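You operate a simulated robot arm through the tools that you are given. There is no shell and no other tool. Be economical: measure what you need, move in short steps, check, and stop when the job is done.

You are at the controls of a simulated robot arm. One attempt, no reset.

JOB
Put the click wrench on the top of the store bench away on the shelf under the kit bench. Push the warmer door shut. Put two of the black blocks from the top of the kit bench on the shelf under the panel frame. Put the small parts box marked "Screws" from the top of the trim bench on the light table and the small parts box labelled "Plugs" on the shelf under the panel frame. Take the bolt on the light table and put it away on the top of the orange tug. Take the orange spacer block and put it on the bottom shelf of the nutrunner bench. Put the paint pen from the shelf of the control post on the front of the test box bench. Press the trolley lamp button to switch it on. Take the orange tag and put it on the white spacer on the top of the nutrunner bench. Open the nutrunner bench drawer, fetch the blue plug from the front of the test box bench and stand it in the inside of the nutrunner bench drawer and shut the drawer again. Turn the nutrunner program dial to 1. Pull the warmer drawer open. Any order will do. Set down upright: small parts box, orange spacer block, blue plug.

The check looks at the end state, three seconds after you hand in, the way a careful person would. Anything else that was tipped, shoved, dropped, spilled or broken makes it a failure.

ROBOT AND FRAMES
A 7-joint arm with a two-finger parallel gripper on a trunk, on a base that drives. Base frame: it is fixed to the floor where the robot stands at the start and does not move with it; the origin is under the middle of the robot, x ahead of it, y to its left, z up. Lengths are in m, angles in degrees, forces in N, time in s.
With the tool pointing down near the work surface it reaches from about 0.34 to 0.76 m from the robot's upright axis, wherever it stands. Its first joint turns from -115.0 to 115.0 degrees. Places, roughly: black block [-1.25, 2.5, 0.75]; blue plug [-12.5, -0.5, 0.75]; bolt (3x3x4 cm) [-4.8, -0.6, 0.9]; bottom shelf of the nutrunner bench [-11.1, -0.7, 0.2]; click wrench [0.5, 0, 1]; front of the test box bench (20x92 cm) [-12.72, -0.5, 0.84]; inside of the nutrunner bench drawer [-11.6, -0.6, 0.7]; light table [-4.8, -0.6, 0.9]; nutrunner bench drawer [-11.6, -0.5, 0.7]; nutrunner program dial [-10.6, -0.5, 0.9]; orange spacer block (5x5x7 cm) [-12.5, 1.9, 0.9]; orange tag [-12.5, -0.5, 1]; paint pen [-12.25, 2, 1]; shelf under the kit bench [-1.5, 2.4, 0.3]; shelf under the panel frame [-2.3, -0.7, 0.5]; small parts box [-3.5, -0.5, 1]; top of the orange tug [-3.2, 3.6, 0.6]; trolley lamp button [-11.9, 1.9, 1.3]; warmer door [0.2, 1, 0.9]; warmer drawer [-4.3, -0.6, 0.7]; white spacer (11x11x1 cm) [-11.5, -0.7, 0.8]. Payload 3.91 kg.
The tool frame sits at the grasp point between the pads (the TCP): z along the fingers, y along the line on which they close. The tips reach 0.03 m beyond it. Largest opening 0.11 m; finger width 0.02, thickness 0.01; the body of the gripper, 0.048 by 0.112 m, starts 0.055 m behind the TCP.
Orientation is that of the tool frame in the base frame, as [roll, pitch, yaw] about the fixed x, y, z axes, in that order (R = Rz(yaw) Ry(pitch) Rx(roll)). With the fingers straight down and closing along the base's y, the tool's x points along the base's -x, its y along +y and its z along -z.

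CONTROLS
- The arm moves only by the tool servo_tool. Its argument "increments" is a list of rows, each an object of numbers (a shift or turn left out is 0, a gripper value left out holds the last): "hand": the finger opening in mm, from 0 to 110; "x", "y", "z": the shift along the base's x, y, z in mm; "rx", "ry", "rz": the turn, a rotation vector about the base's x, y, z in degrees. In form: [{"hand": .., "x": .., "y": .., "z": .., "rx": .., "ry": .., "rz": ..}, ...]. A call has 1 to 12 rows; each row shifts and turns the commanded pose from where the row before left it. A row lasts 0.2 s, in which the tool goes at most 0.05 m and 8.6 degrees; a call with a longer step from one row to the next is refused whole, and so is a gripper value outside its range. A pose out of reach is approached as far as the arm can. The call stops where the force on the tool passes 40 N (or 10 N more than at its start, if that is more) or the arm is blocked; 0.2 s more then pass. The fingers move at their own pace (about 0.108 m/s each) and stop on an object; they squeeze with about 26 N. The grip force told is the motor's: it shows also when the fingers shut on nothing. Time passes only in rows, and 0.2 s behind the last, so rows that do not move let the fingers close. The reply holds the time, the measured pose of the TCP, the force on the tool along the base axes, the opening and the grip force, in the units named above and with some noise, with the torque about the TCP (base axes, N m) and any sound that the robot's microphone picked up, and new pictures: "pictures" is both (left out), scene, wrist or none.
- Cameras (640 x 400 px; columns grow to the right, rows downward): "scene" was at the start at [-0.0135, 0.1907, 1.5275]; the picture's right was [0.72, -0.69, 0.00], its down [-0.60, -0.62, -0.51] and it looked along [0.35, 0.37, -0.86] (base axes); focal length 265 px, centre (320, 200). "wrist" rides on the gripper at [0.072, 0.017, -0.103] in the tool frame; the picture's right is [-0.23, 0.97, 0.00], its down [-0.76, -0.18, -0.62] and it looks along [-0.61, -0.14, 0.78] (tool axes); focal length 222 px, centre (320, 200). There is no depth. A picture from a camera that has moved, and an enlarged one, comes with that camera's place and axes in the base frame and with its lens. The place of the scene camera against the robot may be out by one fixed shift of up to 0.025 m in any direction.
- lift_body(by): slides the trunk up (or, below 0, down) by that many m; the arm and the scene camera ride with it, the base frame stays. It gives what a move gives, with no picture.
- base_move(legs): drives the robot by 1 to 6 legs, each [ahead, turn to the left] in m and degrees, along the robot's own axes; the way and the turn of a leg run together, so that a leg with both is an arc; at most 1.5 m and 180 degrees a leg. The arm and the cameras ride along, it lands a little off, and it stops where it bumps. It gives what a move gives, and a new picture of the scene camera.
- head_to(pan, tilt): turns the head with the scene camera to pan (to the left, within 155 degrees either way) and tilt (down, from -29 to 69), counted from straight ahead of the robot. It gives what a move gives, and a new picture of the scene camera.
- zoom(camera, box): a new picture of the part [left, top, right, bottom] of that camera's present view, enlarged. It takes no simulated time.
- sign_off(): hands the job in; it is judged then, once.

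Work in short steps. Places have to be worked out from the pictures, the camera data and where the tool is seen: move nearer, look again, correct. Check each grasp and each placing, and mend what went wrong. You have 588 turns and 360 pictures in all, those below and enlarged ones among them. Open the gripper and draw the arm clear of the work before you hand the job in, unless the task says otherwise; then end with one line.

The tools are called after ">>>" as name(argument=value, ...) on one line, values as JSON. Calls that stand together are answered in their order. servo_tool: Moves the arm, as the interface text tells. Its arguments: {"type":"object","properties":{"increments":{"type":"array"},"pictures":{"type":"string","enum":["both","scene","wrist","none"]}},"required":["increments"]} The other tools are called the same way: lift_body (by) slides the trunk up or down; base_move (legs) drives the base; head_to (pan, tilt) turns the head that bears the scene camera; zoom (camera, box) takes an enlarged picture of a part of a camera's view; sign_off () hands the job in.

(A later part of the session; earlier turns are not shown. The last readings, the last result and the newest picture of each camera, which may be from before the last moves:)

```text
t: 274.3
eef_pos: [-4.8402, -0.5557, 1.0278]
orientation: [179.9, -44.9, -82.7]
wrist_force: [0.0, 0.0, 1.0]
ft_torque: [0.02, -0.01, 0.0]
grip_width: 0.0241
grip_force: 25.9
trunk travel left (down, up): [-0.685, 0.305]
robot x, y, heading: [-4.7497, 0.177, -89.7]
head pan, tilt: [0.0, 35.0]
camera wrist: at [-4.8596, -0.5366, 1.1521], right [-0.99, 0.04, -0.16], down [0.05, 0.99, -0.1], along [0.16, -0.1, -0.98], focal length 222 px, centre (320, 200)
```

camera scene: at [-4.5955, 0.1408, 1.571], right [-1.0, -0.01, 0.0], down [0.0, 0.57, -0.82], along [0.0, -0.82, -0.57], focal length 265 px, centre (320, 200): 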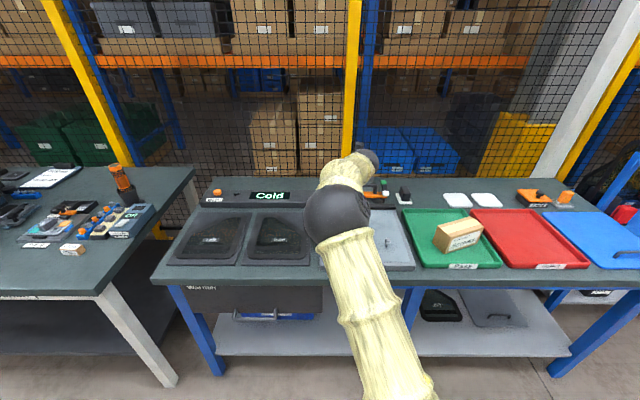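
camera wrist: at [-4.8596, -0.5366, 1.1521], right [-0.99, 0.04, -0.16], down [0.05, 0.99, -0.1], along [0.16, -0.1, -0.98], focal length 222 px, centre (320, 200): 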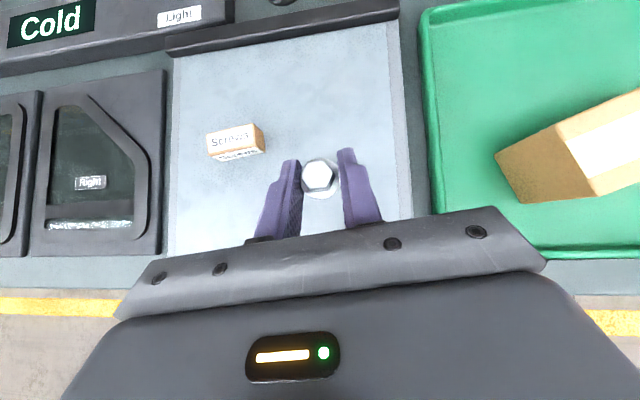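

Bolt held. I back away, and turn toward the tug to look.

>>> base_move(legs=[[-0.65, 0], [0, 151]])

>>> head_to(pan=0, tilt=20)

```text
t: 287.6
eef_pos: [-4.3282, 1.4419, 1.0269]
orientation: [180.0, -44.9, 69.5]
wrist_force: [0.0, -0.1, -1.0]
ft_torque: [0.02, -0.02, -0.01]
grip_width: 0.0241
grip_force: 26.0
trunk travel left (down, up): [-0.685, 0.305]
robot x, y, heading: [-4.7529, 0.8349, 62.6]
head pan, tilt: [0.0, 35.0]
camera scene: at [-4.8749, 0.9196, 1.5711], right [0.89, -0.46, 0.0], down [-0.26, -0.51, -0.82], along [0.38, 0.73, -0.57], focal length 265 px, centre (320, 200)
```

scene: 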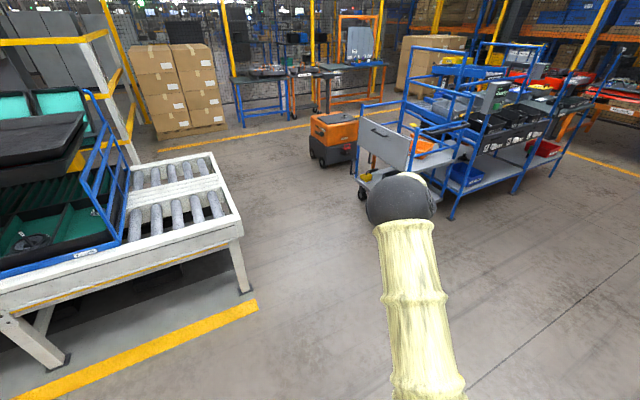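

```text
t: 288.4
eef_pos: [-4.3284, 1.4425, 1.0263]
orientation: [-180.0, -44.8, 69.5]
wrist_force: [0.3, -0.4, 0.0]
ft_torque: [0.03, 0.01, 0.0]
grip_width: 0.0242
grip_force: 26.0
trunk travel left (down, up): [-0.685, 0.305]
robot x, y, heading: [-4.7533, 0.8311, 62.0]
head pan, tilt: [0.0, 20.0]
camera scene: at [-4.8725, 0.9241, 1.5949], right [0.89, -0.46, 0.0], down [-0.16, -0.3, -0.94], along [0.43, 0.83, -0.34], focal length 265 px, centre (320, 200)
```

scene: 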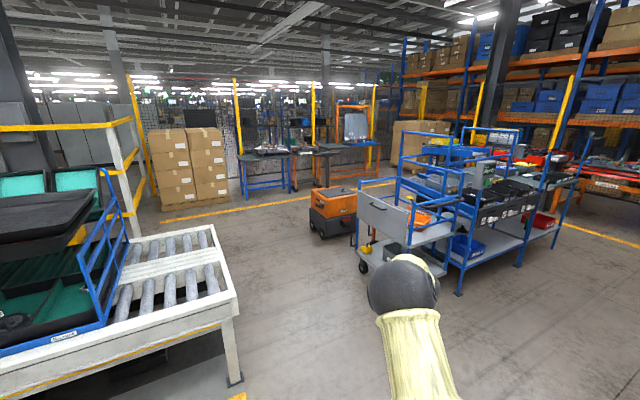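

The tug (orange) is at about (−3.3, 3.6), behind the trolley; a corridor is free between the conveyor and trolley. I drive to about (−4.1, 3.0) and turn to it.

>>> base_move(legs=[[0, 11.5], [1.25, 0], [1.0, 0], [0, -40]])

>>> head_to(pan=0, tilt=40)

```text
t: 305.1
eef_pos: [-3.4611, 3.3213, 1.027]
orientation: [-179.9, -44.9, 40.7]
wrist_force: [0.4, 0.8, 0.0]
ft_torque: [0.0, 0.0, 0.0]
grip_width: 0.024
grip_force: 25.4
trunk travel left (down, up): [-0.685, 0.305]
robot x, y, heading: [-4.1265, 2.9942, 33.8]
head pan, tilt: [0.0, 20.0]
camera scene: at [-4.1821, 3.128, 1.595], right [0.56, -0.83, 0.0], down [-0.28, -0.19, -0.94], along [0.78, 0.52, -0.34], focal length 265 px, centre (320, 200)
```

scene: 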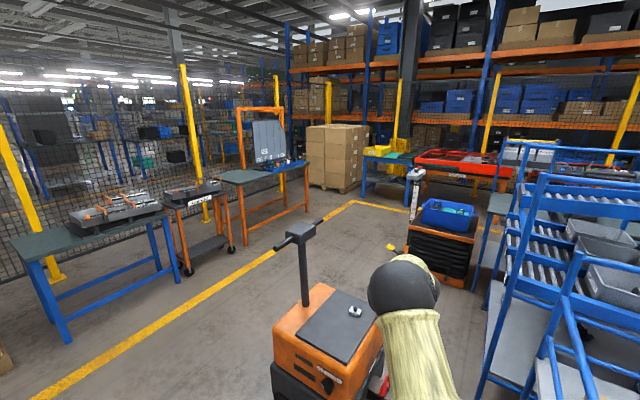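

```text
t: 305.9
eef_pos: [-3.4608, 3.322, 1.0267]
orientation: [-179.9, -45.0, 40.8]
wrist_force: [0.0, 0.2, -0.2]
ft_torque: [0.0, 0.01, 0.01]
grip_width: 0.024
grip_force: 25.2
trunk travel left (down, up): [-0.685, 0.305]
robot x, y, heading: [-4.1258, 2.9967, 34.1]
head pan, tilt: [0.0, 40.0]
camera scene: at [-4.1888, 3.1236, 1.5636], right [0.56, -0.83, 0.0], down [-0.53, -0.36, -0.77], along [0.64, 0.43, -0.64], focal length 265 px, centre (320, 200)
```

scene: 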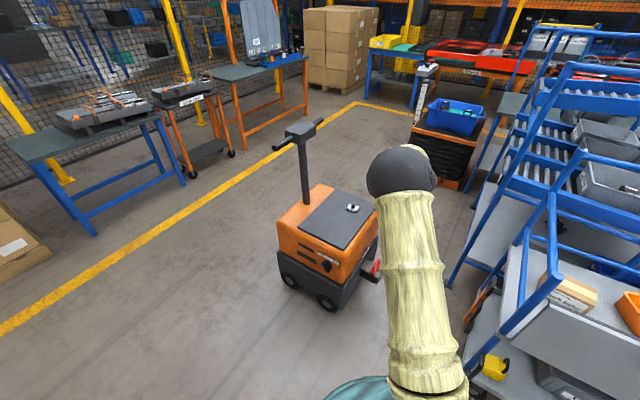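

The tug's dark top panel is centred near (−3.27, 3.62). I drive 0.2 m closer, lower the trunk, and aim at a free spot near (−3.37, 3.63).

>>> base_move(legs=[[0.2, 0]])

>>> servo_tool(increments=[{"x": -15, "y": 40}, {"x": -15, "y": 40}, {"x": -20, "y": 40}, {"x": -20, "y": 40}], pictures="none")

>>> lift_body(by=-0.2)

>>> servo_tool(increments=[{"x": 0}])

```text
t: 307.7
eef_pos: [-3.2916, 3.4331, 1.0253]
orientation: [-179.9, -44.8, 40.6]
wrist_force: [1.0, -0.1, 0.3]
ft_torque: [-0.01, 0.02, -0.01]
grip_width: 0.0239
grip_force: 26.2
trunk travel left (down, up): [-0.685, 0.305]
robot x, y, heading: [-3.9577, 3.1058, 33.6]
head pan, tilt: [0.0, 40.0]
camera scene: at [-4.0198, 3.2362, 1.5635], right [0.55, -0.83, 0.0], down [-0.54, -0.36, -0.77], along [0.64, 0.42, -0.64], focal length 265 px, centre (320, 200)
```

scene: 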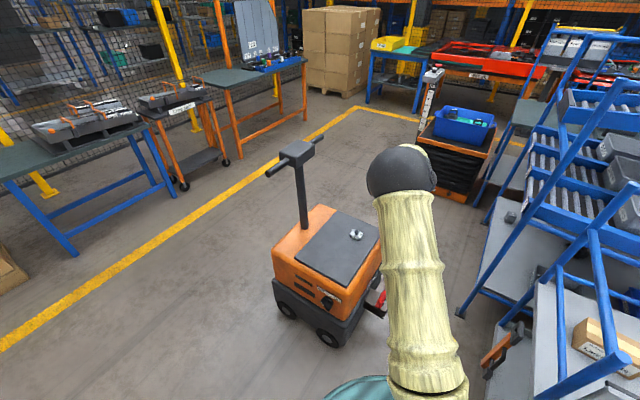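

```text
t: 308.7
eef_pos: [-3.3636, 3.594, 1.0282]
orientation: [179.9, -44.9, 40.7]
wrist_force: [0.7, 1.0, -1.0]
ft_torque: [-0.04, 0.02, 0.02]
grip_width: 0.0238
grip_force: 25.8
trunk travel left (down, up): [-0.685, 0.305]
robot x, y, heading: [-3.9564, 3.1087, 33.2]
head pan, tilt: [0.0, 40.0]
```

```text
t: 310.8
eef_pos: [-3.363, 3.5938, 0.8272]
orientation: [180.0, -44.9, 40.8]
wrist_force: [-0.2, -0.3, 0.6]
ft_torque: [-0.02, -0.02, -0.02]
grip_width: 0.0238
grip_force: 26.3
trunk travel left (down, up): [-0.485, 0.505]
robot x, y, heading: [-3.9564, 3.1024, 33.5]
head pan, tilt: [0.0, 40.0]
```

```text
t: 311.2
eef_pos: [-3.3629, 3.5932, 0.8271]
orientation: [180.0, -44.9, 40.7]
wrist_force: [-0.4, -0.1, 0.7]
ft_torque: [-0.01, 0.01, -0.01]
grip_width: 0.0237
grip_force: 26.3
trunk travel left (down, up): [-0.485, 0.505]
robot x, y, heading: [-3.9525, 3.1067, 33.4]
head pan, tilt: [0.0, 40.0]
camera scene: at [-4.0206, 3.2357, 1.3635], right [0.55, -0.83, 0.0], down [-0.54, -0.36, -0.77], along [0.64, 0.42, -0.64], focal length 265 px, centre (320, 200)
camera wrist: at [-3.3677, 3.5656, 0.9523], right [0.51, -0.84, -0.16], down [-0.86, -0.5, -0.1], along [0.0, 0.19, -0.98], focal length 222 px, centre (320, 200)
```

scene: 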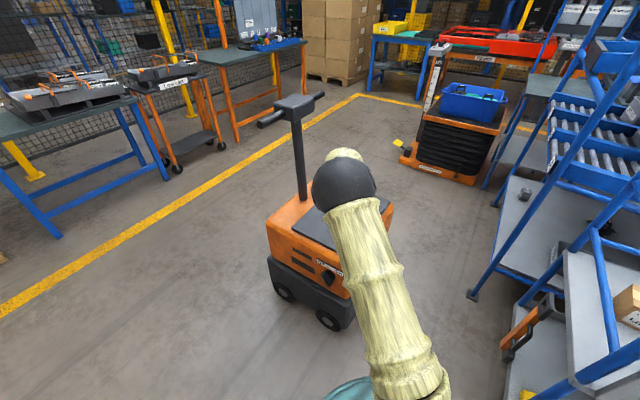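
wrist: 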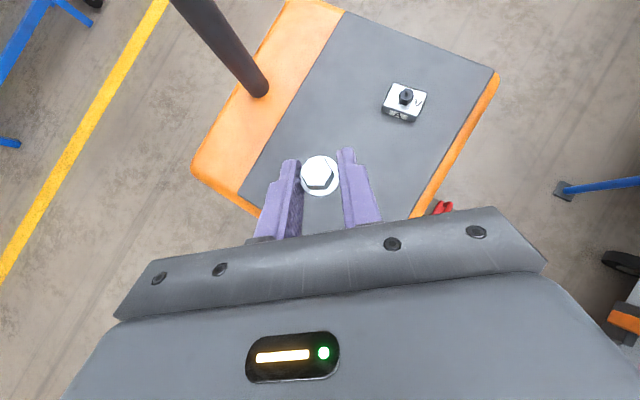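

Good view of the tug top. I move to about (−3.30, 3.645) and lower partially.

>>> servo_tool(increments=[{"x": 30, "y": 25}, {"x": 30, "y": 25}, {"z": -40}, {"z": -40}], pictures="wrist")

```text
t: 312.2
eef_pos: [-3.3027, 3.6433, 0.7476]
orientation: [-179.9, -44.9, 40.7]
wrist_force: [0.5, -0.3, 0.2]
ft_torque: [0.01, 0.0, 0.01]
grip_width: 0.0237
grip_force: 26.3
trunk travel left (down, up): [-0.485, 0.505]
robot x, y, heading: [-3.9553, 3.1062, 33.8]
head pan, tilt: [0.0, 40.0]
camera wrist: at [-3.3078, 3.6156, 0.8719], right [0.51, -0.84, -0.16], down [-0.86, -0.5, -0.1], along [0.0, 0.19, -0.98], focal length 222 px, centre (320, 200)
```

wrist: 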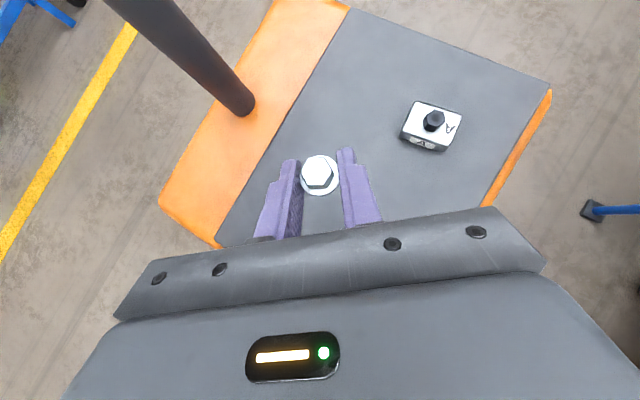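

Panel z≈0.58 by triangulation. I lower to near contact.

>>> servo_tool(increments=[{"z": -40}, {"z": -40}, {"z": -20}, {"z": -8}, {"z": 0}], pictures="wrist")

>>> servo_tool(increments=[{"z": -5}, {"z": 0}], pictures="none")

```text
t: 313.4
eef_pos: [-3.302, 3.6424, 0.6395]
orientation: [180.0, -44.9, 40.7]
wrist_force: [0.5, 0.2, -1.2]
ft_torque: [0.0, 0.05, 0.02]
grip_width: 0.0237
grip_force: 26.1
trunk travel left (down, up): [-0.485, 0.505]
robot x, y, heading: [-3.955, 3.1039, 33.7]
head pan, tilt: [0.0, 40.0]
camera wrist: at [-3.3076, 3.615, 0.7639], right [0.51, -0.84, -0.16], down [-0.86, -0.5, -0.1], along [0.0, 0.19, -0.98], focal length 222 px, centre (320, 200)
```

wrist: 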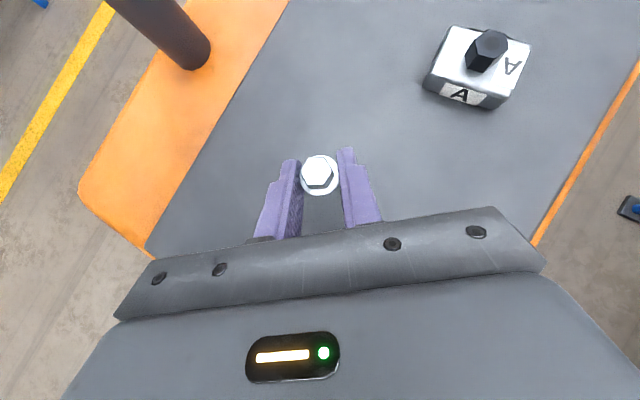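

```text
t: 314.0
eef_pos: [-3.3021, 3.6436, 0.6356]
orientation: [180.0, -44.9, 40.7]
wrist_force: [0.0, 0.3, -0.1]
ft_torque: [0.0, -0.02, 0.01]
grip_width: 0.0236
grip_force: 26.1
trunk travel left (down, up): [-0.485, 0.505]
robot x, y, heading: [-3.9537, 3.1039, 33.6]
head pan, tilt: [0.0, 40.0]
```

>>> servo_tool(increments=[{"z": -5}, {"z": 0}], pictures="none")

>>> servo_tool(increments=[{"z": -4}, {"z": 0}], pictures="none")

>>> servo_tool(increments=[{"z": -3}, {"z": 0}], pictures="none")

>>> servo_tool(increments=[{"z": -3}, {"z": 0}], pictures="none")

```text
t: 314.6
eef_pos: [-3.3034, 3.6433, 0.6298]
orientation: [180.0, -44.8, 40.7]
wrist_force: [0.2, -0.6, -0.6]
ft_torque: [-0.01, 0.01, 0.04]
grip_width: 0.0239
grip_force: 25.8
trunk travel left (down, up): [-0.485, 0.505]
robot x, y, heading: [-3.9603, 3.1066, 33.6]
head pan, tilt: [0.0, 40.0]
```

```text
t: 315.2
eef_pos: [-3.3032, 3.6435, 0.6248]
orientation: [-179.9, -44.9, 40.6]
wrist_force: [0.9, -0.5, -1.1]
ft_torque: [0.02, 0.0, 0.05]
grip_width: 0.0239
grip_force: 25.9
trunk travel left (down, up): [-0.485, 0.505]
robot x, y, heading: [-3.9557, 3.102, 33.8]
head pan, tilt: [0.0, 40.0]
```

```text
t: 315.8
eef_pos: [-3.3033, 3.6435, 0.623]
orientation: [-179.9, -44.9, 40.7]
wrist_force: [-0.4, -0.4, 0.1]
ft_torque: [0.0, -0.04, -0.02]
grip_width: 0.0236
grip_force: 26.1
trunk travel left (down, up): [-0.485, 0.505]
robot x, y, heading: [-3.9544, 3.1091, 33.6]
head pan, tilt: [0.0, 40.0]
```

```text
t: 316.4
eef_pos: [-3.3024, 3.6438, 0.6189]
orientation: [-180.0, -44.9, 40.7]
wrist_force: [-0.3, 0.3, -0.4]
ft_torque: [0.01, -0.03, -0.01]
grip_width: 0.0239
grip_force: 26.0
trunk travel left (down, up): [-0.485, 0.505]
robot x, y, heading: [-3.9572, 3.1051, 33.8]
head pan, tilt: [0.0, 40.0]
```

>>> servo_tool(increments=[{"z": -3}, {"z": 0}], pictures="none")

>>> servo_tool(increments=[{"z": -3}, {"z": 0}], pictures="none")

>>> servo_tool(increments=[{"z": -3}, {"z": 0}], pictures="wrist")

```text
t: 317.0
eef_pos: [-3.3012, 3.6441, 0.6158]
orientation: [-180.0, -44.9, 40.8]
wrist_force: [0.0, -0.4, 0.1]
ft_torque: [0.01, -0.01, -0.02]
grip_width: 0.0235
grip_force: 25.8
trunk travel left (down, up): [-0.485, 0.505]
robot x, y, heading: [-3.957, 3.1049, 33.3]
head pan, tilt: [0.0, 40.0]
```

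```text
t: 317.6
eef_pos: [-3.303, 3.6423, 0.614]
orientation: [-179.9, -45.0, 40.7]
wrist_force: [0.1, 0.1, -0.9]
ft_torque: [-0.01, 0.01, 0.0]
grip_width: 0.0238
grip_force: 25.8
trunk travel left (down, up): [-0.485, 0.505]
robot x, y, heading: [-3.9563, 3.1074, 33.6]
head pan, tilt: [0.0, 40.0]
```

```text
t: 318.2
eef_pos: [-3.3021, 3.6432, 0.6106]
orientation: [-180.0, -44.9, 40.5]
wrist_force: [0.3, -0.5, 0.1]
ft_torque: [0.02, 0.01, -0.01]
grip_width: 0.0237
grip_force: 26.1
trunk travel left (down, up): [-0.485, 0.505]
robot x, y, heading: [-3.9535, 3.1032, 33.9]
head pan, tilt: [0.0, 40.0]
camera wrist: at [-3.3074, 3.6155, 0.7353], right [0.51, -0.84, -0.16], down [-0.86, -0.5, -0.1], along [0.0, 0.19, -0.98], focal length 222 px, centre (320, 200)
```

wrist: 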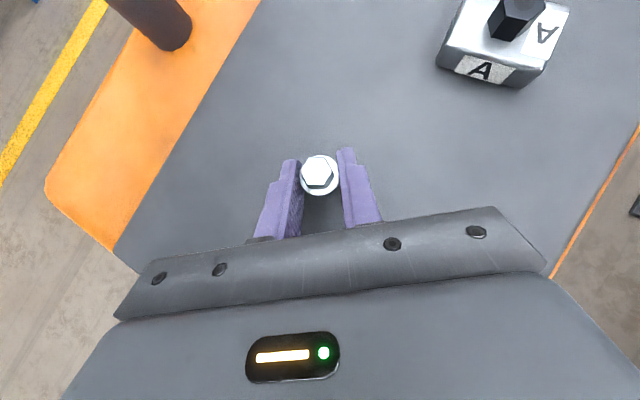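

Still no contact; continue.

>>> servo_tool(increments=[{"z": -4}, {"z": 0}], pictures="none")

>>> servo_tool(increments=[{"z": -3}, {"z": 0}], pictures="none")

>>> servo_tool(increments=[{"z": -3}, {"z": 0}], pictures="none")

>>> servo_tool(increments=[{"z": -3}, {"z": 0}], pictures="none")

```text
t: 318.8
eef_pos: [-3.3027, 3.6422, 0.6097]
orientation: [180.0, -45.1, 40.6]
wrist_force: [-0.2, -0.5, 14.5]
ft_torque: [0.08, -0.15, 0.02]
grip_width: 0.0235
grip_force: 25.8
trunk travel left (down, up): [-0.485, 0.505]
robot x, y, heading: [-3.9586, 3.1047, 33.6]
head pan, tilt: [0.0, 40.0]
```

```text
t: 319.4
eef_pos: [-3.3021, 3.6426, 0.6072]
orientation: [180.0, -45.1, 40.7]
wrist_force: [3.8, 1.9, 20.2]
ft_torque: [0.2, -0.26, -0.01]
grip_width: 0.0239
grip_force: 25.9
trunk travel left (down, up): [-0.485, 0.505]
robot x, y, heading: [-3.9604, 3.1019, 33.8]
head pan, tilt: [0.0, 40.0]
```

```text
t: 320.0
eef_pos: [-3.3031, 3.6436, 0.6036]
orientation: [180.0, -45.2, 40.8]
wrist_force: [1.2, 0.1, 21.5]
ft_torque: [0.18, -0.22, 0.01]
grip_width: 0.0238
grip_force: 26.3
trunk travel left (down, up): [-0.485, 0.505]
robot x, y, heading: [-3.9591, 3.1042, 33.4]
head pan, tilt: [0.0, 40.0]
```

```text
t: 320.6
eef_pos: [-3.3027, 3.6428, 0.6039]
orientation: [-179.9, -45.3, 40.6]
wrist_force: [-4.9, -6.0, 31.3]
ft_torque: [0.09, -0.14, 0.03]
grip_width: 0.0237
grip_force: 26.0
trunk travel left (down, up): [-0.485, 0.505]
robot x, y, heading: [-3.9569, 3.1048, 33.6]
head pan, tilt: [0.0, 40.0]
```

Contact made. Ease up, open, raise and check.

>>> servo_tool(increments=[{"z": 6}, {"hand": 60}, {"hand": 60}, {"z": 20}, {"z": 40}, {"z": 45}], pictures="wrist")

```text
t: 322.0
eef_pos: [-3.3035, 3.6441, 0.7095]
orientation: [180.0, -44.8, 40.5]
wrist_force: [0.7, 0.2, -0.1]
ft_torque: [0.01, 0.0, 0.03]
grip_width: 0.0601
grip_force: 0.1
trunk travel left (down, up): [-0.485, 0.505]
robot x, y, heading: [-3.9544, 3.1039, 33.3]
head pan, tilt: [0.0, 40.0]
camera wrist: at [-3.3083, 3.6165, 0.8333], right [0.51, -0.84, -0.16], down [-0.86, -0.5, -0.09], along [0.0, 0.19, -0.98], focal length 222 px, centre (320, 200)
```

wrist: 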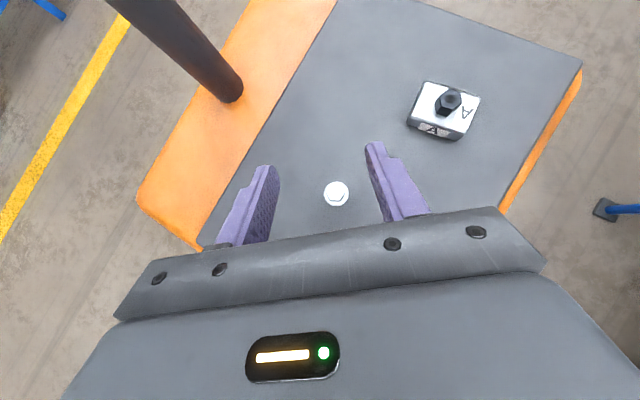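

The bolt stands on the tug. I raise, back out the same way, and go to the warmer drawer (−4.3, −0.6).

>>> servo_tool(increments=[{"z": 45, "x": -10, "y": -8}, {"z": 45, "x": -10, "y": -8}, {"z": 45, "x": -10, "y": -8}, {"z": 45}], pictures="none")

>>> base_move(legs=[[-0.2, 0], [0, 40], [-1.2, 0], [-1.0, 0], [0, -74], [0.4, 0]])

>>> base_move(legs=[[0, -90]])

```text
t: 323.0
eef_pos: [-3.3328, 3.6196, 0.887]
orientation: [179.9, -44.8, 40.8]
wrist_force: [0.4, -0.4, -0.2]
ft_torque: [-0.01, 0.02, 0.0]
grip_width: 0.0599
grip_force: 0.0
trunk travel left (down, up): [-0.485, 0.505]
robot x, y, heading: [-3.9578, 3.1041, 33.7]
head pan, tilt: [0.0, 40.0]
```

```text
t: 346.8
eef_pos: [-3.5298, 0.9698, 0.8863]
orientation: [179.9, -44.9, 7.2]
wrist_force: [0.3, 0.2, -0.5]
ft_torque: [-0.02, -0.03, 0.01]
grip_width: 0.0601
grip_force: 0.1
trunk travel left (down, up): [-0.485, 0.505]
robot x, y, heading: [-4.3324, 0.8862, 0.1]
head pan, tilt: [0.0, 40.0]
camera scene: at [-4.309, 1.0273, 1.3635], right [0.0, -1.0, 0.0], down [-0.64, 0.0, -0.77], along [0.77, 0.0, -0.64], focal length 265 px, centre (320, 200)
```

scene: 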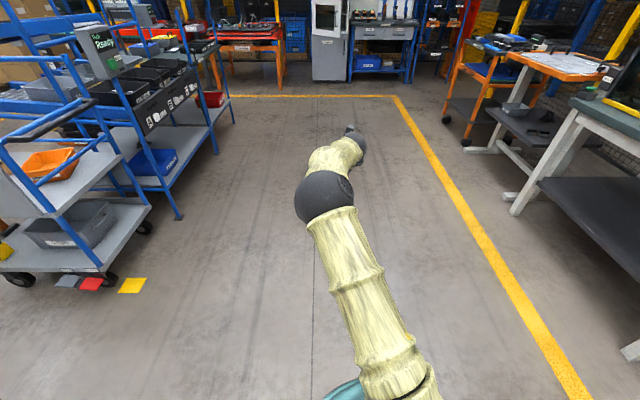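

```text
t: 352.8
eef_pos: [-4.2467, 0.0817, 0.8869]
orientation: [180.0, -44.9, -82.7]
wrist_force: [0.2, 0.8, -0.1]
ft_torque: [0.0, -0.01, -0.02]
grip_width: 0.0598
grip_force: 0.0
trunk travel left (down, up): [-0.485, 0.505]
robot x, y, heading: [-4.3368, 0.8841, -89.7]
head pan, tilt: [0.0, 40.0]
camera scene: at [-4.1808, 0.8497, 1.3635], right [-1.0, -0.01, 0.0], down [0.0, 0.64, -0.77], along [0.0, -0.77, -0.64], focal length 265 px, centre (320, 200)
```

scene: 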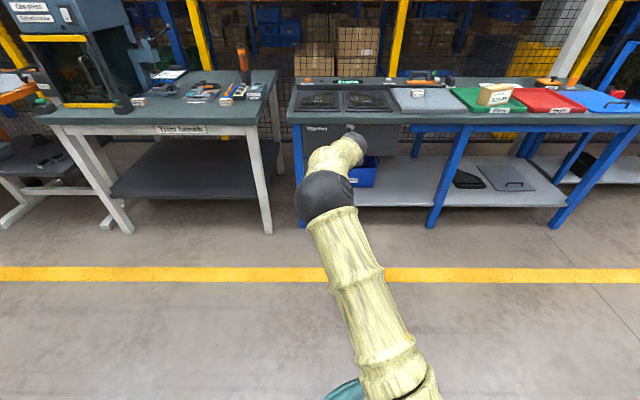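

I'll grip the drawer handle with a horizontal tool, fingers closing vertically. First I level the tool and roll it 90°.

>>> servo_tool(increments=[{"rz": -7}, {"rx": -7.5}, {"rx": -7.5}, {"rx": -7.5}, {"rx": -7.5}, {"rx": -7.5}, {"rx": -7.5}], pictures="none")

>>> servo_tool(increments=[{"ry": -8.18}, {"ry": -8.18}, {"ry": -8.18}, {"ry": -8.18}, {"ry": -8.18}, {"ry": -8.18}, {"ry": -8.18}, {"ry": -8.18}, {"ry": -8.18}, {"ry": -8.18}, {"ry": -8.18}], pictures="none")

>>> lift_body(by=-0.25)

>>> servo_tool(increments=[{"x": 0}])

```text
t: 354.4
eef_pos: [-4.246, 0.0812, 0.8879]
orientation: [94.3, -89.6, -3.9]
wrist_force: [-0.4, -0.7, 0.8]
ft_torque: [-0.01, 0.0, 0.03]
grip_width: 0.06
grip_force: 0.1
trunk travel left (down, up): [-0.485, 0.505]
robot x, y, heading: [-4.3335, 0.8849, -89.5]
head pan, tilt: [0.0, 40.0]
```

```text
t: 356.8
eef_pos: [-4.2465, 0.082, 0.8872]
orientation: [-89.8, -0.1, -180.0]
wrist_force: [0.3, 0.4, 0.3]
ft_torque: [0.0, 0.01, 0.01]
grip_width: 0.0597
grip_force: 0.1
trunk travel left (down, up): [-0.485, 0.505]
robot x, y, heading: [-4.3305, 0.8857, -89.7]
head pan, tilt: [0.0, 40.0]
```

```text
t: 359.4
eef_pos: [-4.2467, 0.083, 0.6386]
orientation: [-89.8, -0.2, -179.8]
wrist_force: [-0.3, -0.2, -0.7]
ft_torque: [0.0, 0.01, -0.01]
grip_width: 0.0601
grip_force: 0.0
trunk travel left (down, up): [-0.235, 0.755]
robot x, y, heading: [-4.3337, 0.8838, -89.8]
head pan, tilt: [0.0, 40.0]
```

```text
t: 359.8
eef_pos: [-4.247, 0.0818, 0.6383]
orientation: [-89.8, -0.1, -179.9]
wrist_force: [0.4, -0.3, 0.7]
ft_torque: [-0.02, -0.01, 0.0]
grip_width: 0.0598
grip_force: 0.1
trunk travel left (down, up): [-0.235, 0.755]
robot x, y, heading: [-4.3331, 0.8859, -89.7]
head pan, tilt: [0.0, 40.0]
camera scene: at [-4.1808, 0.8498, 1.1135], right [-1.0, -0.01, 0.0], down [0.0, 0.64, -0.77], along [0.0, -0.77, -0.64], focal length 265 px, centre (320, 200)
camera wrist: at [-4.3189, 0.184, 0.6209], right [0.22, 0.0, -0.97], down [0.76, 0.63, 0.17], along [0.61, -0.78, 0.14], focal length 222 px, centre (320, 200)
```

scene: 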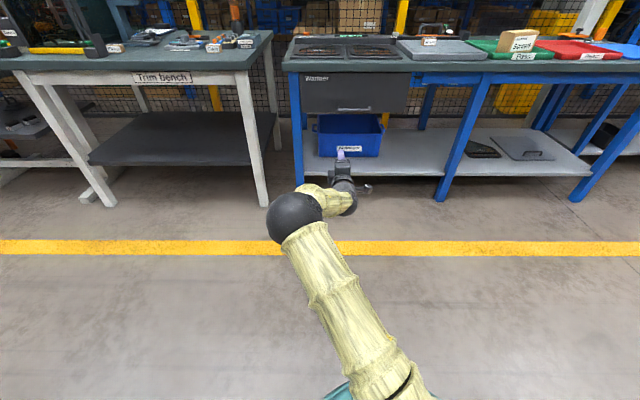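
wrist: 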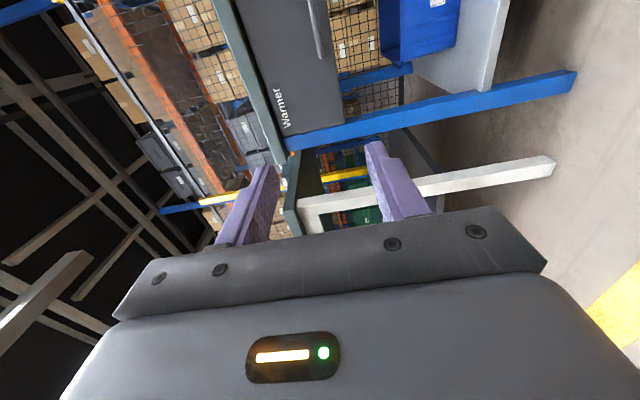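

I zoom on the drawer and handle.

>>> zoom(camera="scene", box=[280, 50, 440, 150])

```text
4.00 times, centred on (360, 100) of scene
camera zoom: at [-4.1808, 0.8498, 1.1135], right [-1.0, -0.01, 0.0], down [0.0, 0.64, -0.77], along [0.0, -0.77, -0.64], focal length 1061 px, centre (160, 600)
```

zoom: 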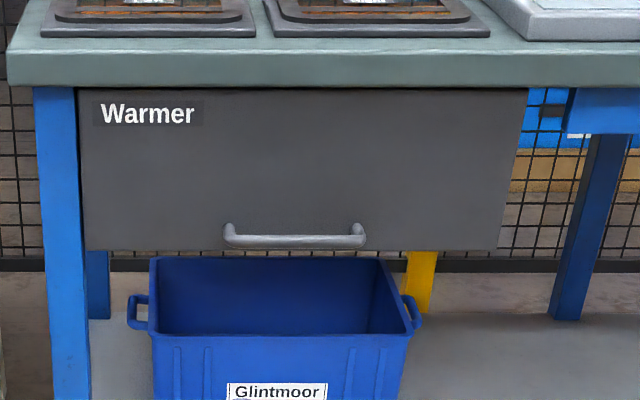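

Handle centre ≈ (−4.345, −0.46, 0.63). I align x/z, then drive in 0.4 m.

>>> servo_tool(increments=[{"x": -33, "z": -3}, {"x": -33, "z": -3}, {"x": -32, "z": -2}], pictures="none")

>>> base_move(legs=[[0.4, 0]])

>>> servo_tool(increments=[{"x": 0}], pictures="wrist")

```text
t: 360.6
eef_pos: [-4.3427, 0.082, 0.6295]
orientation: [-89.8, -0.2, -179.9]
wrist_force: [0.5, 0.3, 0.3]
ft_torque: [0.0, 0.0, -0.01]
grip_width: 0.0601
grip_force: 0.1
trunk travel left (down, up): [-0.235, 0.755]
robot x, y, heading: [-4.3322, 0.8851, -89.8]
head pan, tilt: [0.0, 40.0]
```

```text
t: 363.4
eef_pos: [-4.3486, -0.3173, 0.6288]
orientation: [-89.7, -0.2, 179.8]
wrist_force: [-0.9, -0.2, -0.1]
ft_torque: [-0.02, 0.03, 0.05]
grip_width: 0.06
grip_force: 0.1
trunk travel left (down, up): [-0.235, 0.755]
robot x, y, heading: [-4.3322, 0.4826, -90.3]
head pan, tilt: [0.0, 40.0]
camera scene: at [-4.1802, 0.449, 1.1135], right [-1.0, 0.0, 0.0], down [0.0, 0.64, -0.77], along [0.0, -0.77, -0.64], focal length 265 px, centre (320, 200)
```

scene: 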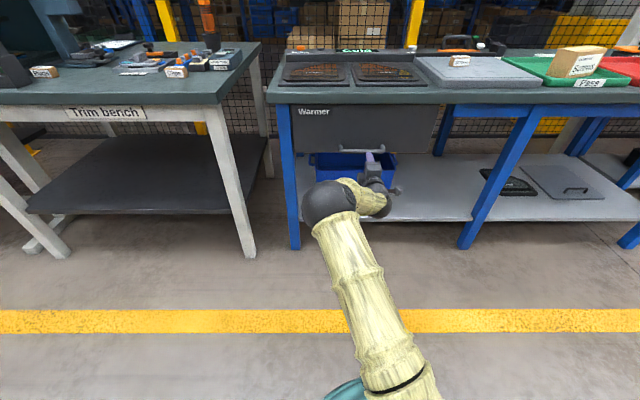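

```text
t: 363.8
eef_pos: [-4.3484, -0.3185, 0.629]
orientation: [-89.8, -0.1, 179.7]
wrist_force: [-0.5, 0.3, 0.1]
ft_torque: [0.01, 0.02, -0.05]
grip_width: 0.0599
grip_force: 0.0
trunk travel left (down, up): [-0.235, 0.755]
robot x, y, heading: [-4.3309, 0.486, -89.9]
head pan, tilt: [0.0, 40.0]
camera wrist: at [-4.42, -0.2153, 0.6123], right [0.22, 0.0, -0.97], down [0.77, 0.62, 0.17], along [0.6, -0.78, 0.14], focal length 222 px, centre (320, 200)
```

wrist: 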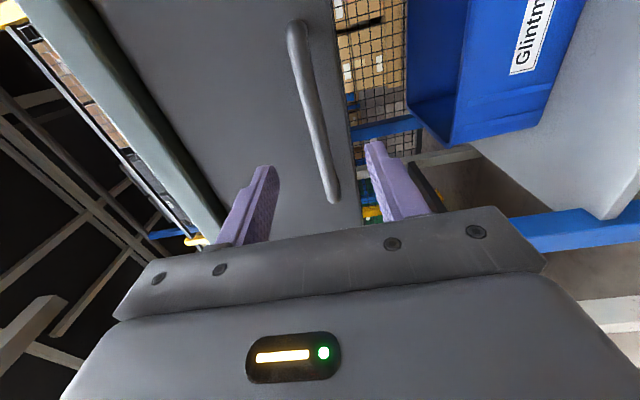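

Bar at about y −0.431, z 0.631. I advance 100 mm and close gently.

>>> servo_tool(increments=[{"y": -35, "z": 2}, {"y": -35}, {"y": -31}, {"hand": 0}, {"hand": 0}, {"hand": 0}], pictures="wrist")

```text
t: 365.2
eef_pos: [-4.3476, -0.4181, 0.6317]
orientation: [-89.7, -0.2, 179.8]
wrist_force: [0.8, -3.4, 1.9]
ft_torque: [0.02, -0.28, -0.25]
grip_width: 0.0157
grip_force: 44.7
trunk travel left (down, up): [-0.235, 0.755]
robot x, y, heading: [-4.3299, 0.4841, -90.1]
head pan, tilt: [0.0, 40.0]
camera wrist: at [-4.4196, -0.3167, 0.6152], right [0.22, -0.01, -0.97], down [0.76, 0.62, 0.17], along [0.6, -0.78, 0.14], focal length 222 px, centre (320, 200)
```

wrist: 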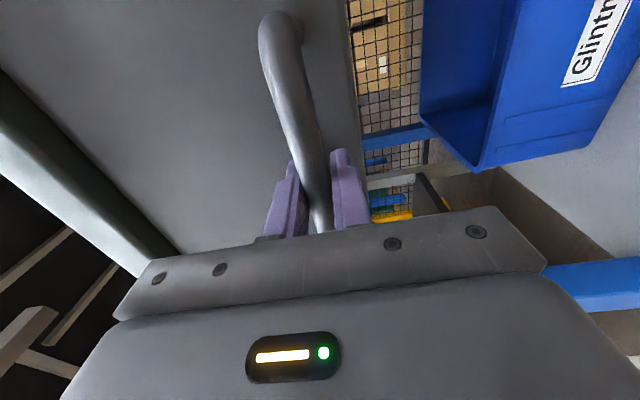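

Gripped. I pull the drawer open.

>>> servo_tool(increments=[{"y": 15}, {"y": 25}, {"y": 25}, {"y": 25}, {"y": 25}, {"y": 25}], pictures="scene")

```text
t: 366.6
eef_pos: [-4.3479, -0.2789, 0.6309]
orientation: [-89.7, -0.4, 179.8]
wrist_force: [5.2, 2.3, 7.2]
ft_torque: [0.18, -0.36, 0.27]
grip_width: 0.016
grip_force: 44.9
trunk travel left (down, up): [-0.235, 0.755]
robot x, y, heading: [-4.3299, 0.4896, -90.1]
head pan, tilt: [0.0, 40.0]
camera scene: at [-4.1799, 0.4498, 1.1135], right [-1.0, 0.0, 0.0], down [0.0, 0.64, -0.77], along [0.0, -0.77, -0.64], focal length 265 px, centre (320, 200)
```

scene: 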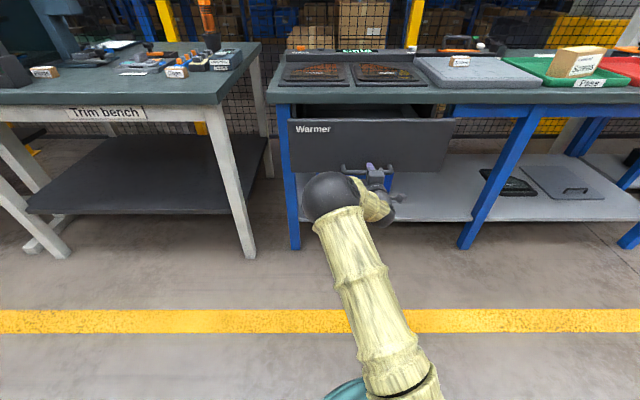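

It's opening smoothly. I pull further toward its stop.

>>> servo_tool(increments=[{"y": 25}, {"y": 25}, {"y": 25}, {"y": 25}, {"y": 20}, {"y": 0}], pictures="scene")

```text
t: 368.0
eef_pos: [-4.3483, -0.1582, 0.6307]
orientation: [-89.5, -0.2, 179.8]
wrist_force: [6.0, 2.0, 16.7]
ft_torque: [0.01, -0.25, 0.48]
grip_width: 0.0157
grip_force: 45.4
trunk travel left (down, up): [-0.235, 0.755]
robot x, y, heading: [-4.3312, 0.4872, -90.1]
head pan, tilt: [0.0, 40.0]
camera scene: at [-4.1798, 0.4506, 1.1136], right [-1.0, 0.0, 0.0], down [0.0, 0.64, -0.77], along [0.0, -0.77, -0.64], focal length 265 px, centre (320, 200)
```

scene: 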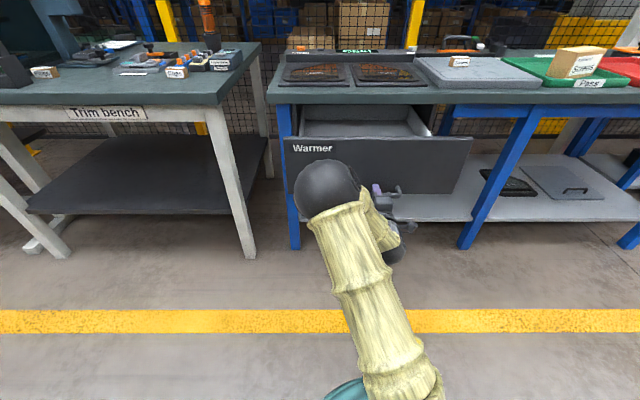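

Open 0.26 m. I try a bit more to see if it reaches a stop.

>>> servo_tool(increments=[{"y": 20}, {"y": 20}, {"y": 20}, {"y": 0}], pictures="none")

```text
t: 369.0
eef_pos: [-4.3486, -0.0978, 0.6323]
orientation: [-89.5, -0.4, 179.9]
wrist_force: [6.6, 2.6, 21.3]
ft_torque: [0.04, -0.27, 0.22]
grip_width: 0.0159
grip_force: 44.5
trunk travel left (down, up): [-0.235, 0.755]
robot x, y, heading: [-4.3344, 0.4825, -90.2]
head pan, tilt: [0.0, 40.0]
```

>>> servo_tool(increments=[{"y": 20, "z": -2}, {"y": 20}, {"y": 0}], pictures="none")

```text
t: 369.8
eef_pos: [-4.3486, -0.06, 0.6316]
orientation: [-89.3, -0.3, 179.8]
wrist_force: [8.7, -1.2, 38.3]
ft_torque: [0.21, -0.36, -0.96]
grip_width: 0.0159
grip_force: 44.7
trunk travel left (down, up): [-0.235, 0.755]
robot x, y, heading: [-4.3335, 0.4834, -90.2]
head pan, tilt: [0.0, 40.0]
```

It's 0.36 m out. I release the handle and look.

>>> servo_tool(increments=[{"z": 2}, {"hand": 60}, {"hand": 60}, {"y": 25}, {"y": 25}], pictures="none")

>>> base_move(legs=[[-0.35, 0]])

```text
t: 371.0
eef_pos: [-4.348, -0.061, 0.6321]
orientation: [-89.8, -0.2, 179.8]
wrist_force: [-0.2, -0.1, -0.1]
ft_torque: [0.02, 0.0, 0.02]
grip_width: 0.06
grip_force: 0.0
out of reach, approached as far as the arm can: row 4, 5
trunk travel left (down, up): [-0.235, 0.755]
robot x, y, heading: [-4.3286, 0.4895, -90.3]
head pan, tilt: [0.0, 40.0]
```

```text
t: 373.6
eef_pos: [-4.3481, 0.2898, 0.6296]
orientation: [-89.8, -0.3, 179.7]
wrist_force: [-0.2, -0.6, 0.2]
ft_torque: [0.0, -0.01, 0.03]
grip_width: 0.06
grip_force: 0.0
trunk travel left (down, up): [-0.235, 0.755]
robot x, y, heading: [-4.3334, 0.838, -90.1]
head pan, tilt: [0.0, 40.0]
camera scene: at [-4.1798, 0.8, 1.1135], right [-1.0, 0.0, 0.0], down [0.0, 0.64, -0.77], along [0.0, -0.77, -0.64], focal length 265 px, centre (320, 200)
```

scene: 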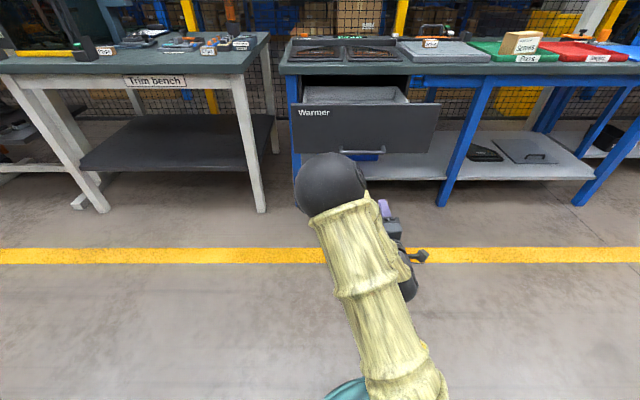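

The drawer is open ~0.34 m. Next the Plugs box: I undo the roll and tilt the tool to 70° down, moving the tool forward a bit meanwhile.

>>> servo_tool(increments=[{"ry": 8.18, "y": -8}, {"ry": 8.18, "y": -8}, {"ry": 8.18, "y": -8}, {"ry": 8.18, "y": -8}, {"ry": 8.18, "y": -8}, {"ry": 8.18, "y": -8}, {"ry": 8.18, "y": -8}, {"ry": 8.18, "y": -8}, {"ry": 8.18, "y": -8}, {"ry": 8.18, "y": -8}, {"ry": 8.18, "y": -8}], pictures="none")

>>> lift_body(by=0.4)

>>> servo_tool(increments=[{"rx": 7, "z": 10}, {"rx": 7, "z": 10}, {"rx": 7, "z": 10}, {"rx": 7, "z": 10}, {"rx": 7, "z": 10}, {"rx": 7, "z": 10}, {"rx": 7, "z": 10}, {"rx": 7, "z": 10}, {"rx": 7, "z": 10}, {"rx": 7, "z": 10}], pictures="none")

```text
t: 376.0
eef_pos: [-4.3484, 0.2013, 0.6306]
orientation: [47.8, -89.5, 42.4]
wrist_force: [0.7, 0.2, 0.0]
ft_torque: [0.0, -0.02, -0.02]
grip_width: 0.0599
grip_force: 0.1
trunk travel left (down, up): [-0.235, 0.755]
robot x, y, heading: [-4.3299, 0.8357, -90.4]
head pan, tilt: [0.0, 40.0]
```

```text
t: 379.8
eef_pos: [-4.3483, 0.2009, 1.0322]
orientation: [41.6, -89.7, 48.6]
wrist_force: [-1.0, -0.4, 0.4]
ft_torque: [-0.02, 0.03, -0.01]
grip_width: 0.06
grip_force: 0.1
trunk travel left (down, up): [-0.635, 0.355]
robot x, y, heading: [-4.3316, 0.8338, -90.2]
head pan, tilt: [0.0, 40.0]
```

```text
t: 382.0
eef_pos: [-4.3483, 0.201, 1.1303]
orientation: [-179.9, -20.1, -89.9]
wrist_force: [0.6, 0.6, -0.3]
ft_torque: [-0.02, -0.01, 0.03]
grip_width: 0.0602
grip_force: 0.1
trunk travel left (down, up): [-0.635, 0.355]
robot x, y, heading: [-4.3336, 0.8364, -90.0]
head pan, tilt: [0.0, 40.0]
```

Drive to face the Plugs box.

>>> base_move(legs=[[0, 90], [1.1, 0], [0, -90], [0.45, 0]])

>>> servo_tool(increments=[{"hand": 90}], pictures="wrist")

```text
t: 402.4
eef_pos: [-3.25, -0.2413, 1.1305]
orientation: [-179.8, -20.2, -89.9]
wrist_force: [0.2, -0.7, -0.3]
ft_torque: [0.05, 0.04, 0.0]
grip_width: 0.06
grip_force: 0.0
trunk travel left (down, up): [-0.635, 0.355]
robot x, y, heading: [-3.2353, 0.394, -89.7]
head pan, tilt: [0.0, 40.0]
camera scene: at [-3.0814, 0.3565, 1.5135], right [-1.0, 0.0, 0.0], down [0.0, 0.64, -0.77], along [0.0, -0.77, -0.64], focal length 265 px, centre (320, 200)
```

scene: 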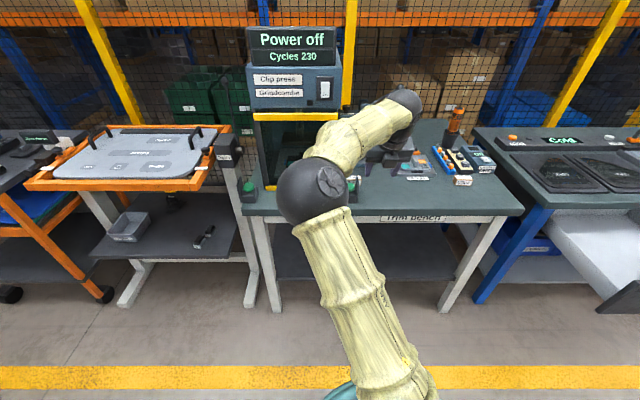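

```text
t: 402.8
eef_pos: [-3.2492, -0.2411, 1.1314]
orientation: [-179.8, -20.2, -89.8]
wrist_force: [-0.1, 1.5, -0.6]
ft_torque: [-0.03, -0.03, 0.02]
grip_width: 0.0897
grip_force: 0.1
trunk travel left (down, up): [-0.635, 0.355]
robot x, y, heading: [-3.2336, 0.3898, -90.0]
head pan, tilt: [0.0, 40.0]
camera wrist: at [-3.2662, -0.275, 1.2529], right [-0.97, 0.21, -0.08], down [0.17, 0.93, 0.32], along [0.14, 0.3, -0.94], focal length 222 px, centre (320, 200)
```

wrist: 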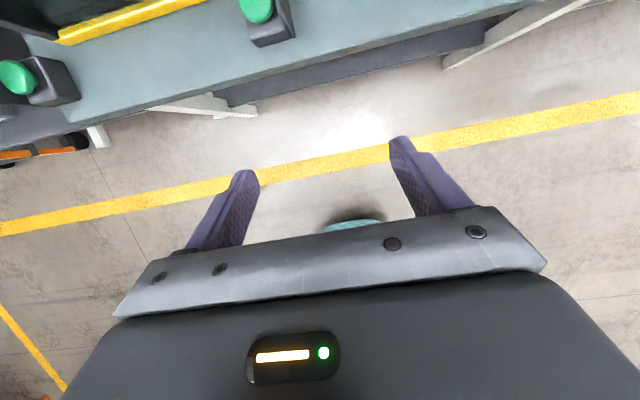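

I drive in 0.18 m and reach out over the bench.

>>> base_move(legs=[[0.18, 0]])

>>> servo_tool(increments=[{"y": -30, "z": -20}, {"y": -30, "z": -20}], pictures="wrist")

```text
t: 404.5
eef_pos: [-3.2499, -0.4222, 1.1301]
orientation: [-179.8, -20.2, -89.9]
wrist_force: [-0.1, -1.1, -0.5]
ft_torque: [-0.01, 0.02, -0.01]
grip_width: 0.0902
grip_force: 0.0
trunk travel left (down, up): [-0.635, 0.355]
robot x, y, heading: [-3.234, 0.2097, -90.1]
head pan, tilt: [0.0, 40.0]
camera scene: at [-3.0815, 0.1756, 1.5135], right [-1.0, 0.0, 0.0], down [0.0, 0.64, -0.77], along [0.0, -0.77, -0.64], focal length 265 px, centre (320, 200)
```

scene: 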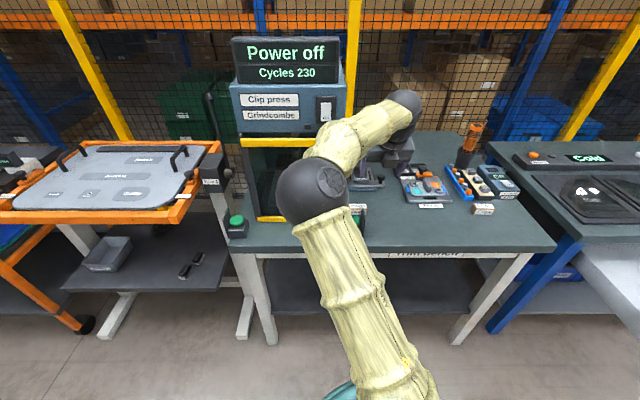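

```text
t: 405.1
eef_pos: [-3.2498, -0.483, 1.0902]
orientation: [-179.9, -20.2, -89.8]
wrist_force: [-0.4, -0.3, -0.7]
ft_torque: [-0.01, 0.03, 0.0]
grip_width: 0.0897
grip_force: 0.1
trunk travel left (down, up): [-0.635, 0.355]
robot x, y, heading: [-3.2342, 0.2147, -90.1]
head pan, tilt: [0.0, 40.0]
camera wrist: at [-3.2672, -0.5168, 1.2121], right [-0.97, 0.21, -0.08], down [0.17, 0.93, 0.32], along [0.14, 0.3, -0.94], focal length 222 px, centre (320, 200)
```

wrist: 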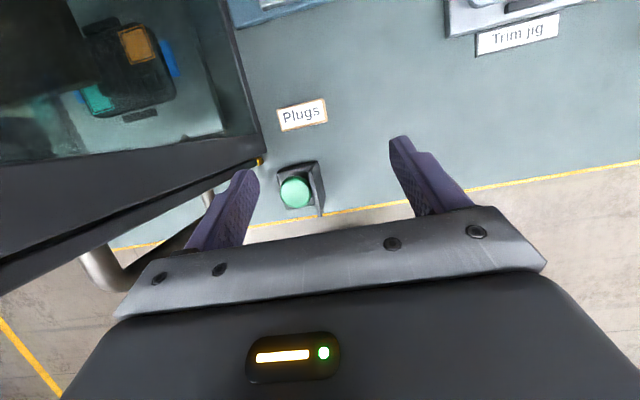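

Plugs at (−3.2206, −0.540), press wall ~2 cm beyond the hand. I align above it, then descend partway.

>>> servo_tool(increments=[{"x": 15, "y": -26}, {"x": 14, "y": -26}, {"z": -40}, {"z": -40}, {"z": -30}], pictures="wrist")

```text
t: 406.3
eef_pos: [-3.2209, -0.5354, 0.981]
orientation: [-180.0, -20.3, -89.7]
wrist_force: [0.0, 0.1, 0.0]
ft_torque: [0.01, -0.02, -0.01]
grip_width: 0.0899
grip_force: 0.0
trunk travel left (down, up): [-0.635, 0.355]
robot x, y, heading: [-3.2327, 0.2122, -89.9]
head pan, tilt: [0.0, 40.0]
camera wrist: at [-3.2374, -0.5676, 1.1028], right [-0.97, 0.21, -0.08], down [0.17, 0.93, 0.32], along [0.14, 0.3, -0.94], focal length 222 px, centre (320, 200)
```

wrist: 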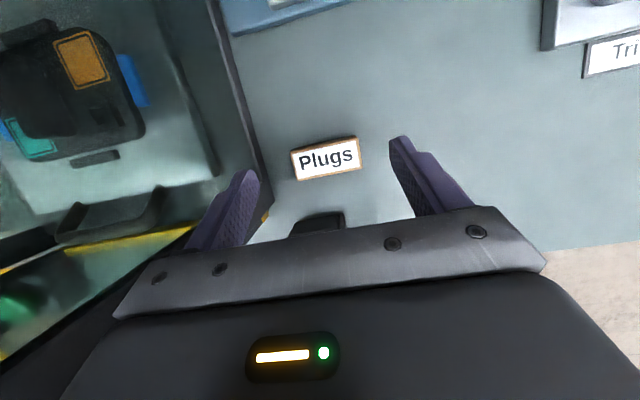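

Aligned. I descend to just above the bench and close.

>>> servo_tool(increments=[{"hand": 84, "z": -35}, {"z": -30}, {"z": -17}, {"hand": 40}, {"hand": 40}, {"hand": 40}], pictures="wrist")

```text
t: 407.7
eef_pos: [-3.2198, -0.5361, 0.9009]
orientation: [-179.8, -20.5, -89.7]
wrist_force: [0.0, -13.2, 14.2]
ft_torque: [0.88, 0.24, -0.03]
grip_width: 0.0652
grip_force: 25.7
trunk travel left (down, up): [-0.635, 0.355]
robot x, y, heading: [-3.2363, 0.2121, -90.2]
head pan, tilt: [0.0, 40.0]
camera wrist: at [-3.2375, -0.5684, 1.0225], right [-0.97, 0.21, -0.08], down [0.17, 0.93, 0.32], along [0.14, 0.3, -0.94], focal length 222 px, centre (320, 200)
```

wrist: 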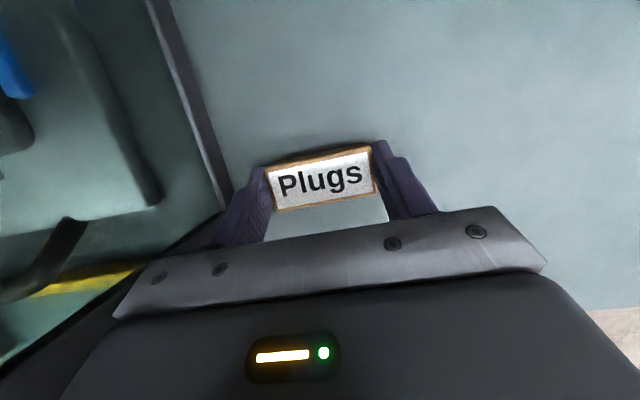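

Gripped, but there's some side force (perhaps the hand rests against the button box). I lift straight up at once.

>>> servo_tool(increments=[{"y": -2, "z": 10}, {"z": 30}, {"z": 40}, {"z": 40}, {"z": 40}], pictures="wrist")

```text
t: 408.9
eef_pos: [-3.2214, -0.5355, 1.0598]
orientation: [-179.8, -20.3, -89.8]
wrist_force: [0.2, 0.5, -0.4]
ft_torque: [0.0, 0.01, -0.01]
grip_width: 0.0649
grip_force: 25.6
trunk travel left (down, up): [-0.635, 0.355]
robot x, y, heading: [-3.2369, 0.2121, -89.9]
head pan, tilt: [0.0, 40.0]
camera wrist: at [-3.2388, -0.5689, 1.1818], right [-0.97, 0.21, -0.08], down [0.17, 0.93, 0.32], along [0.14, 0.3, -0.94], focal length 222 px, centre (320, 200)
```

wrist: 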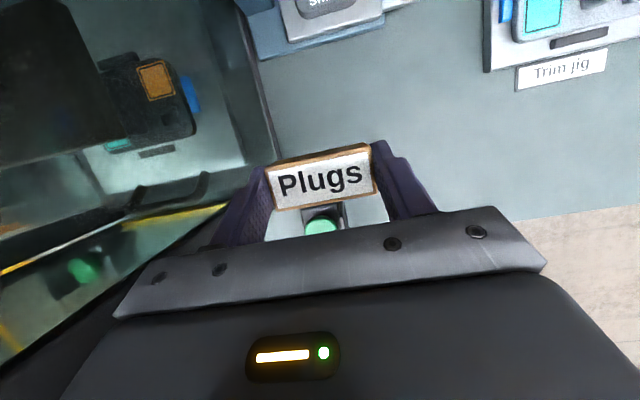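

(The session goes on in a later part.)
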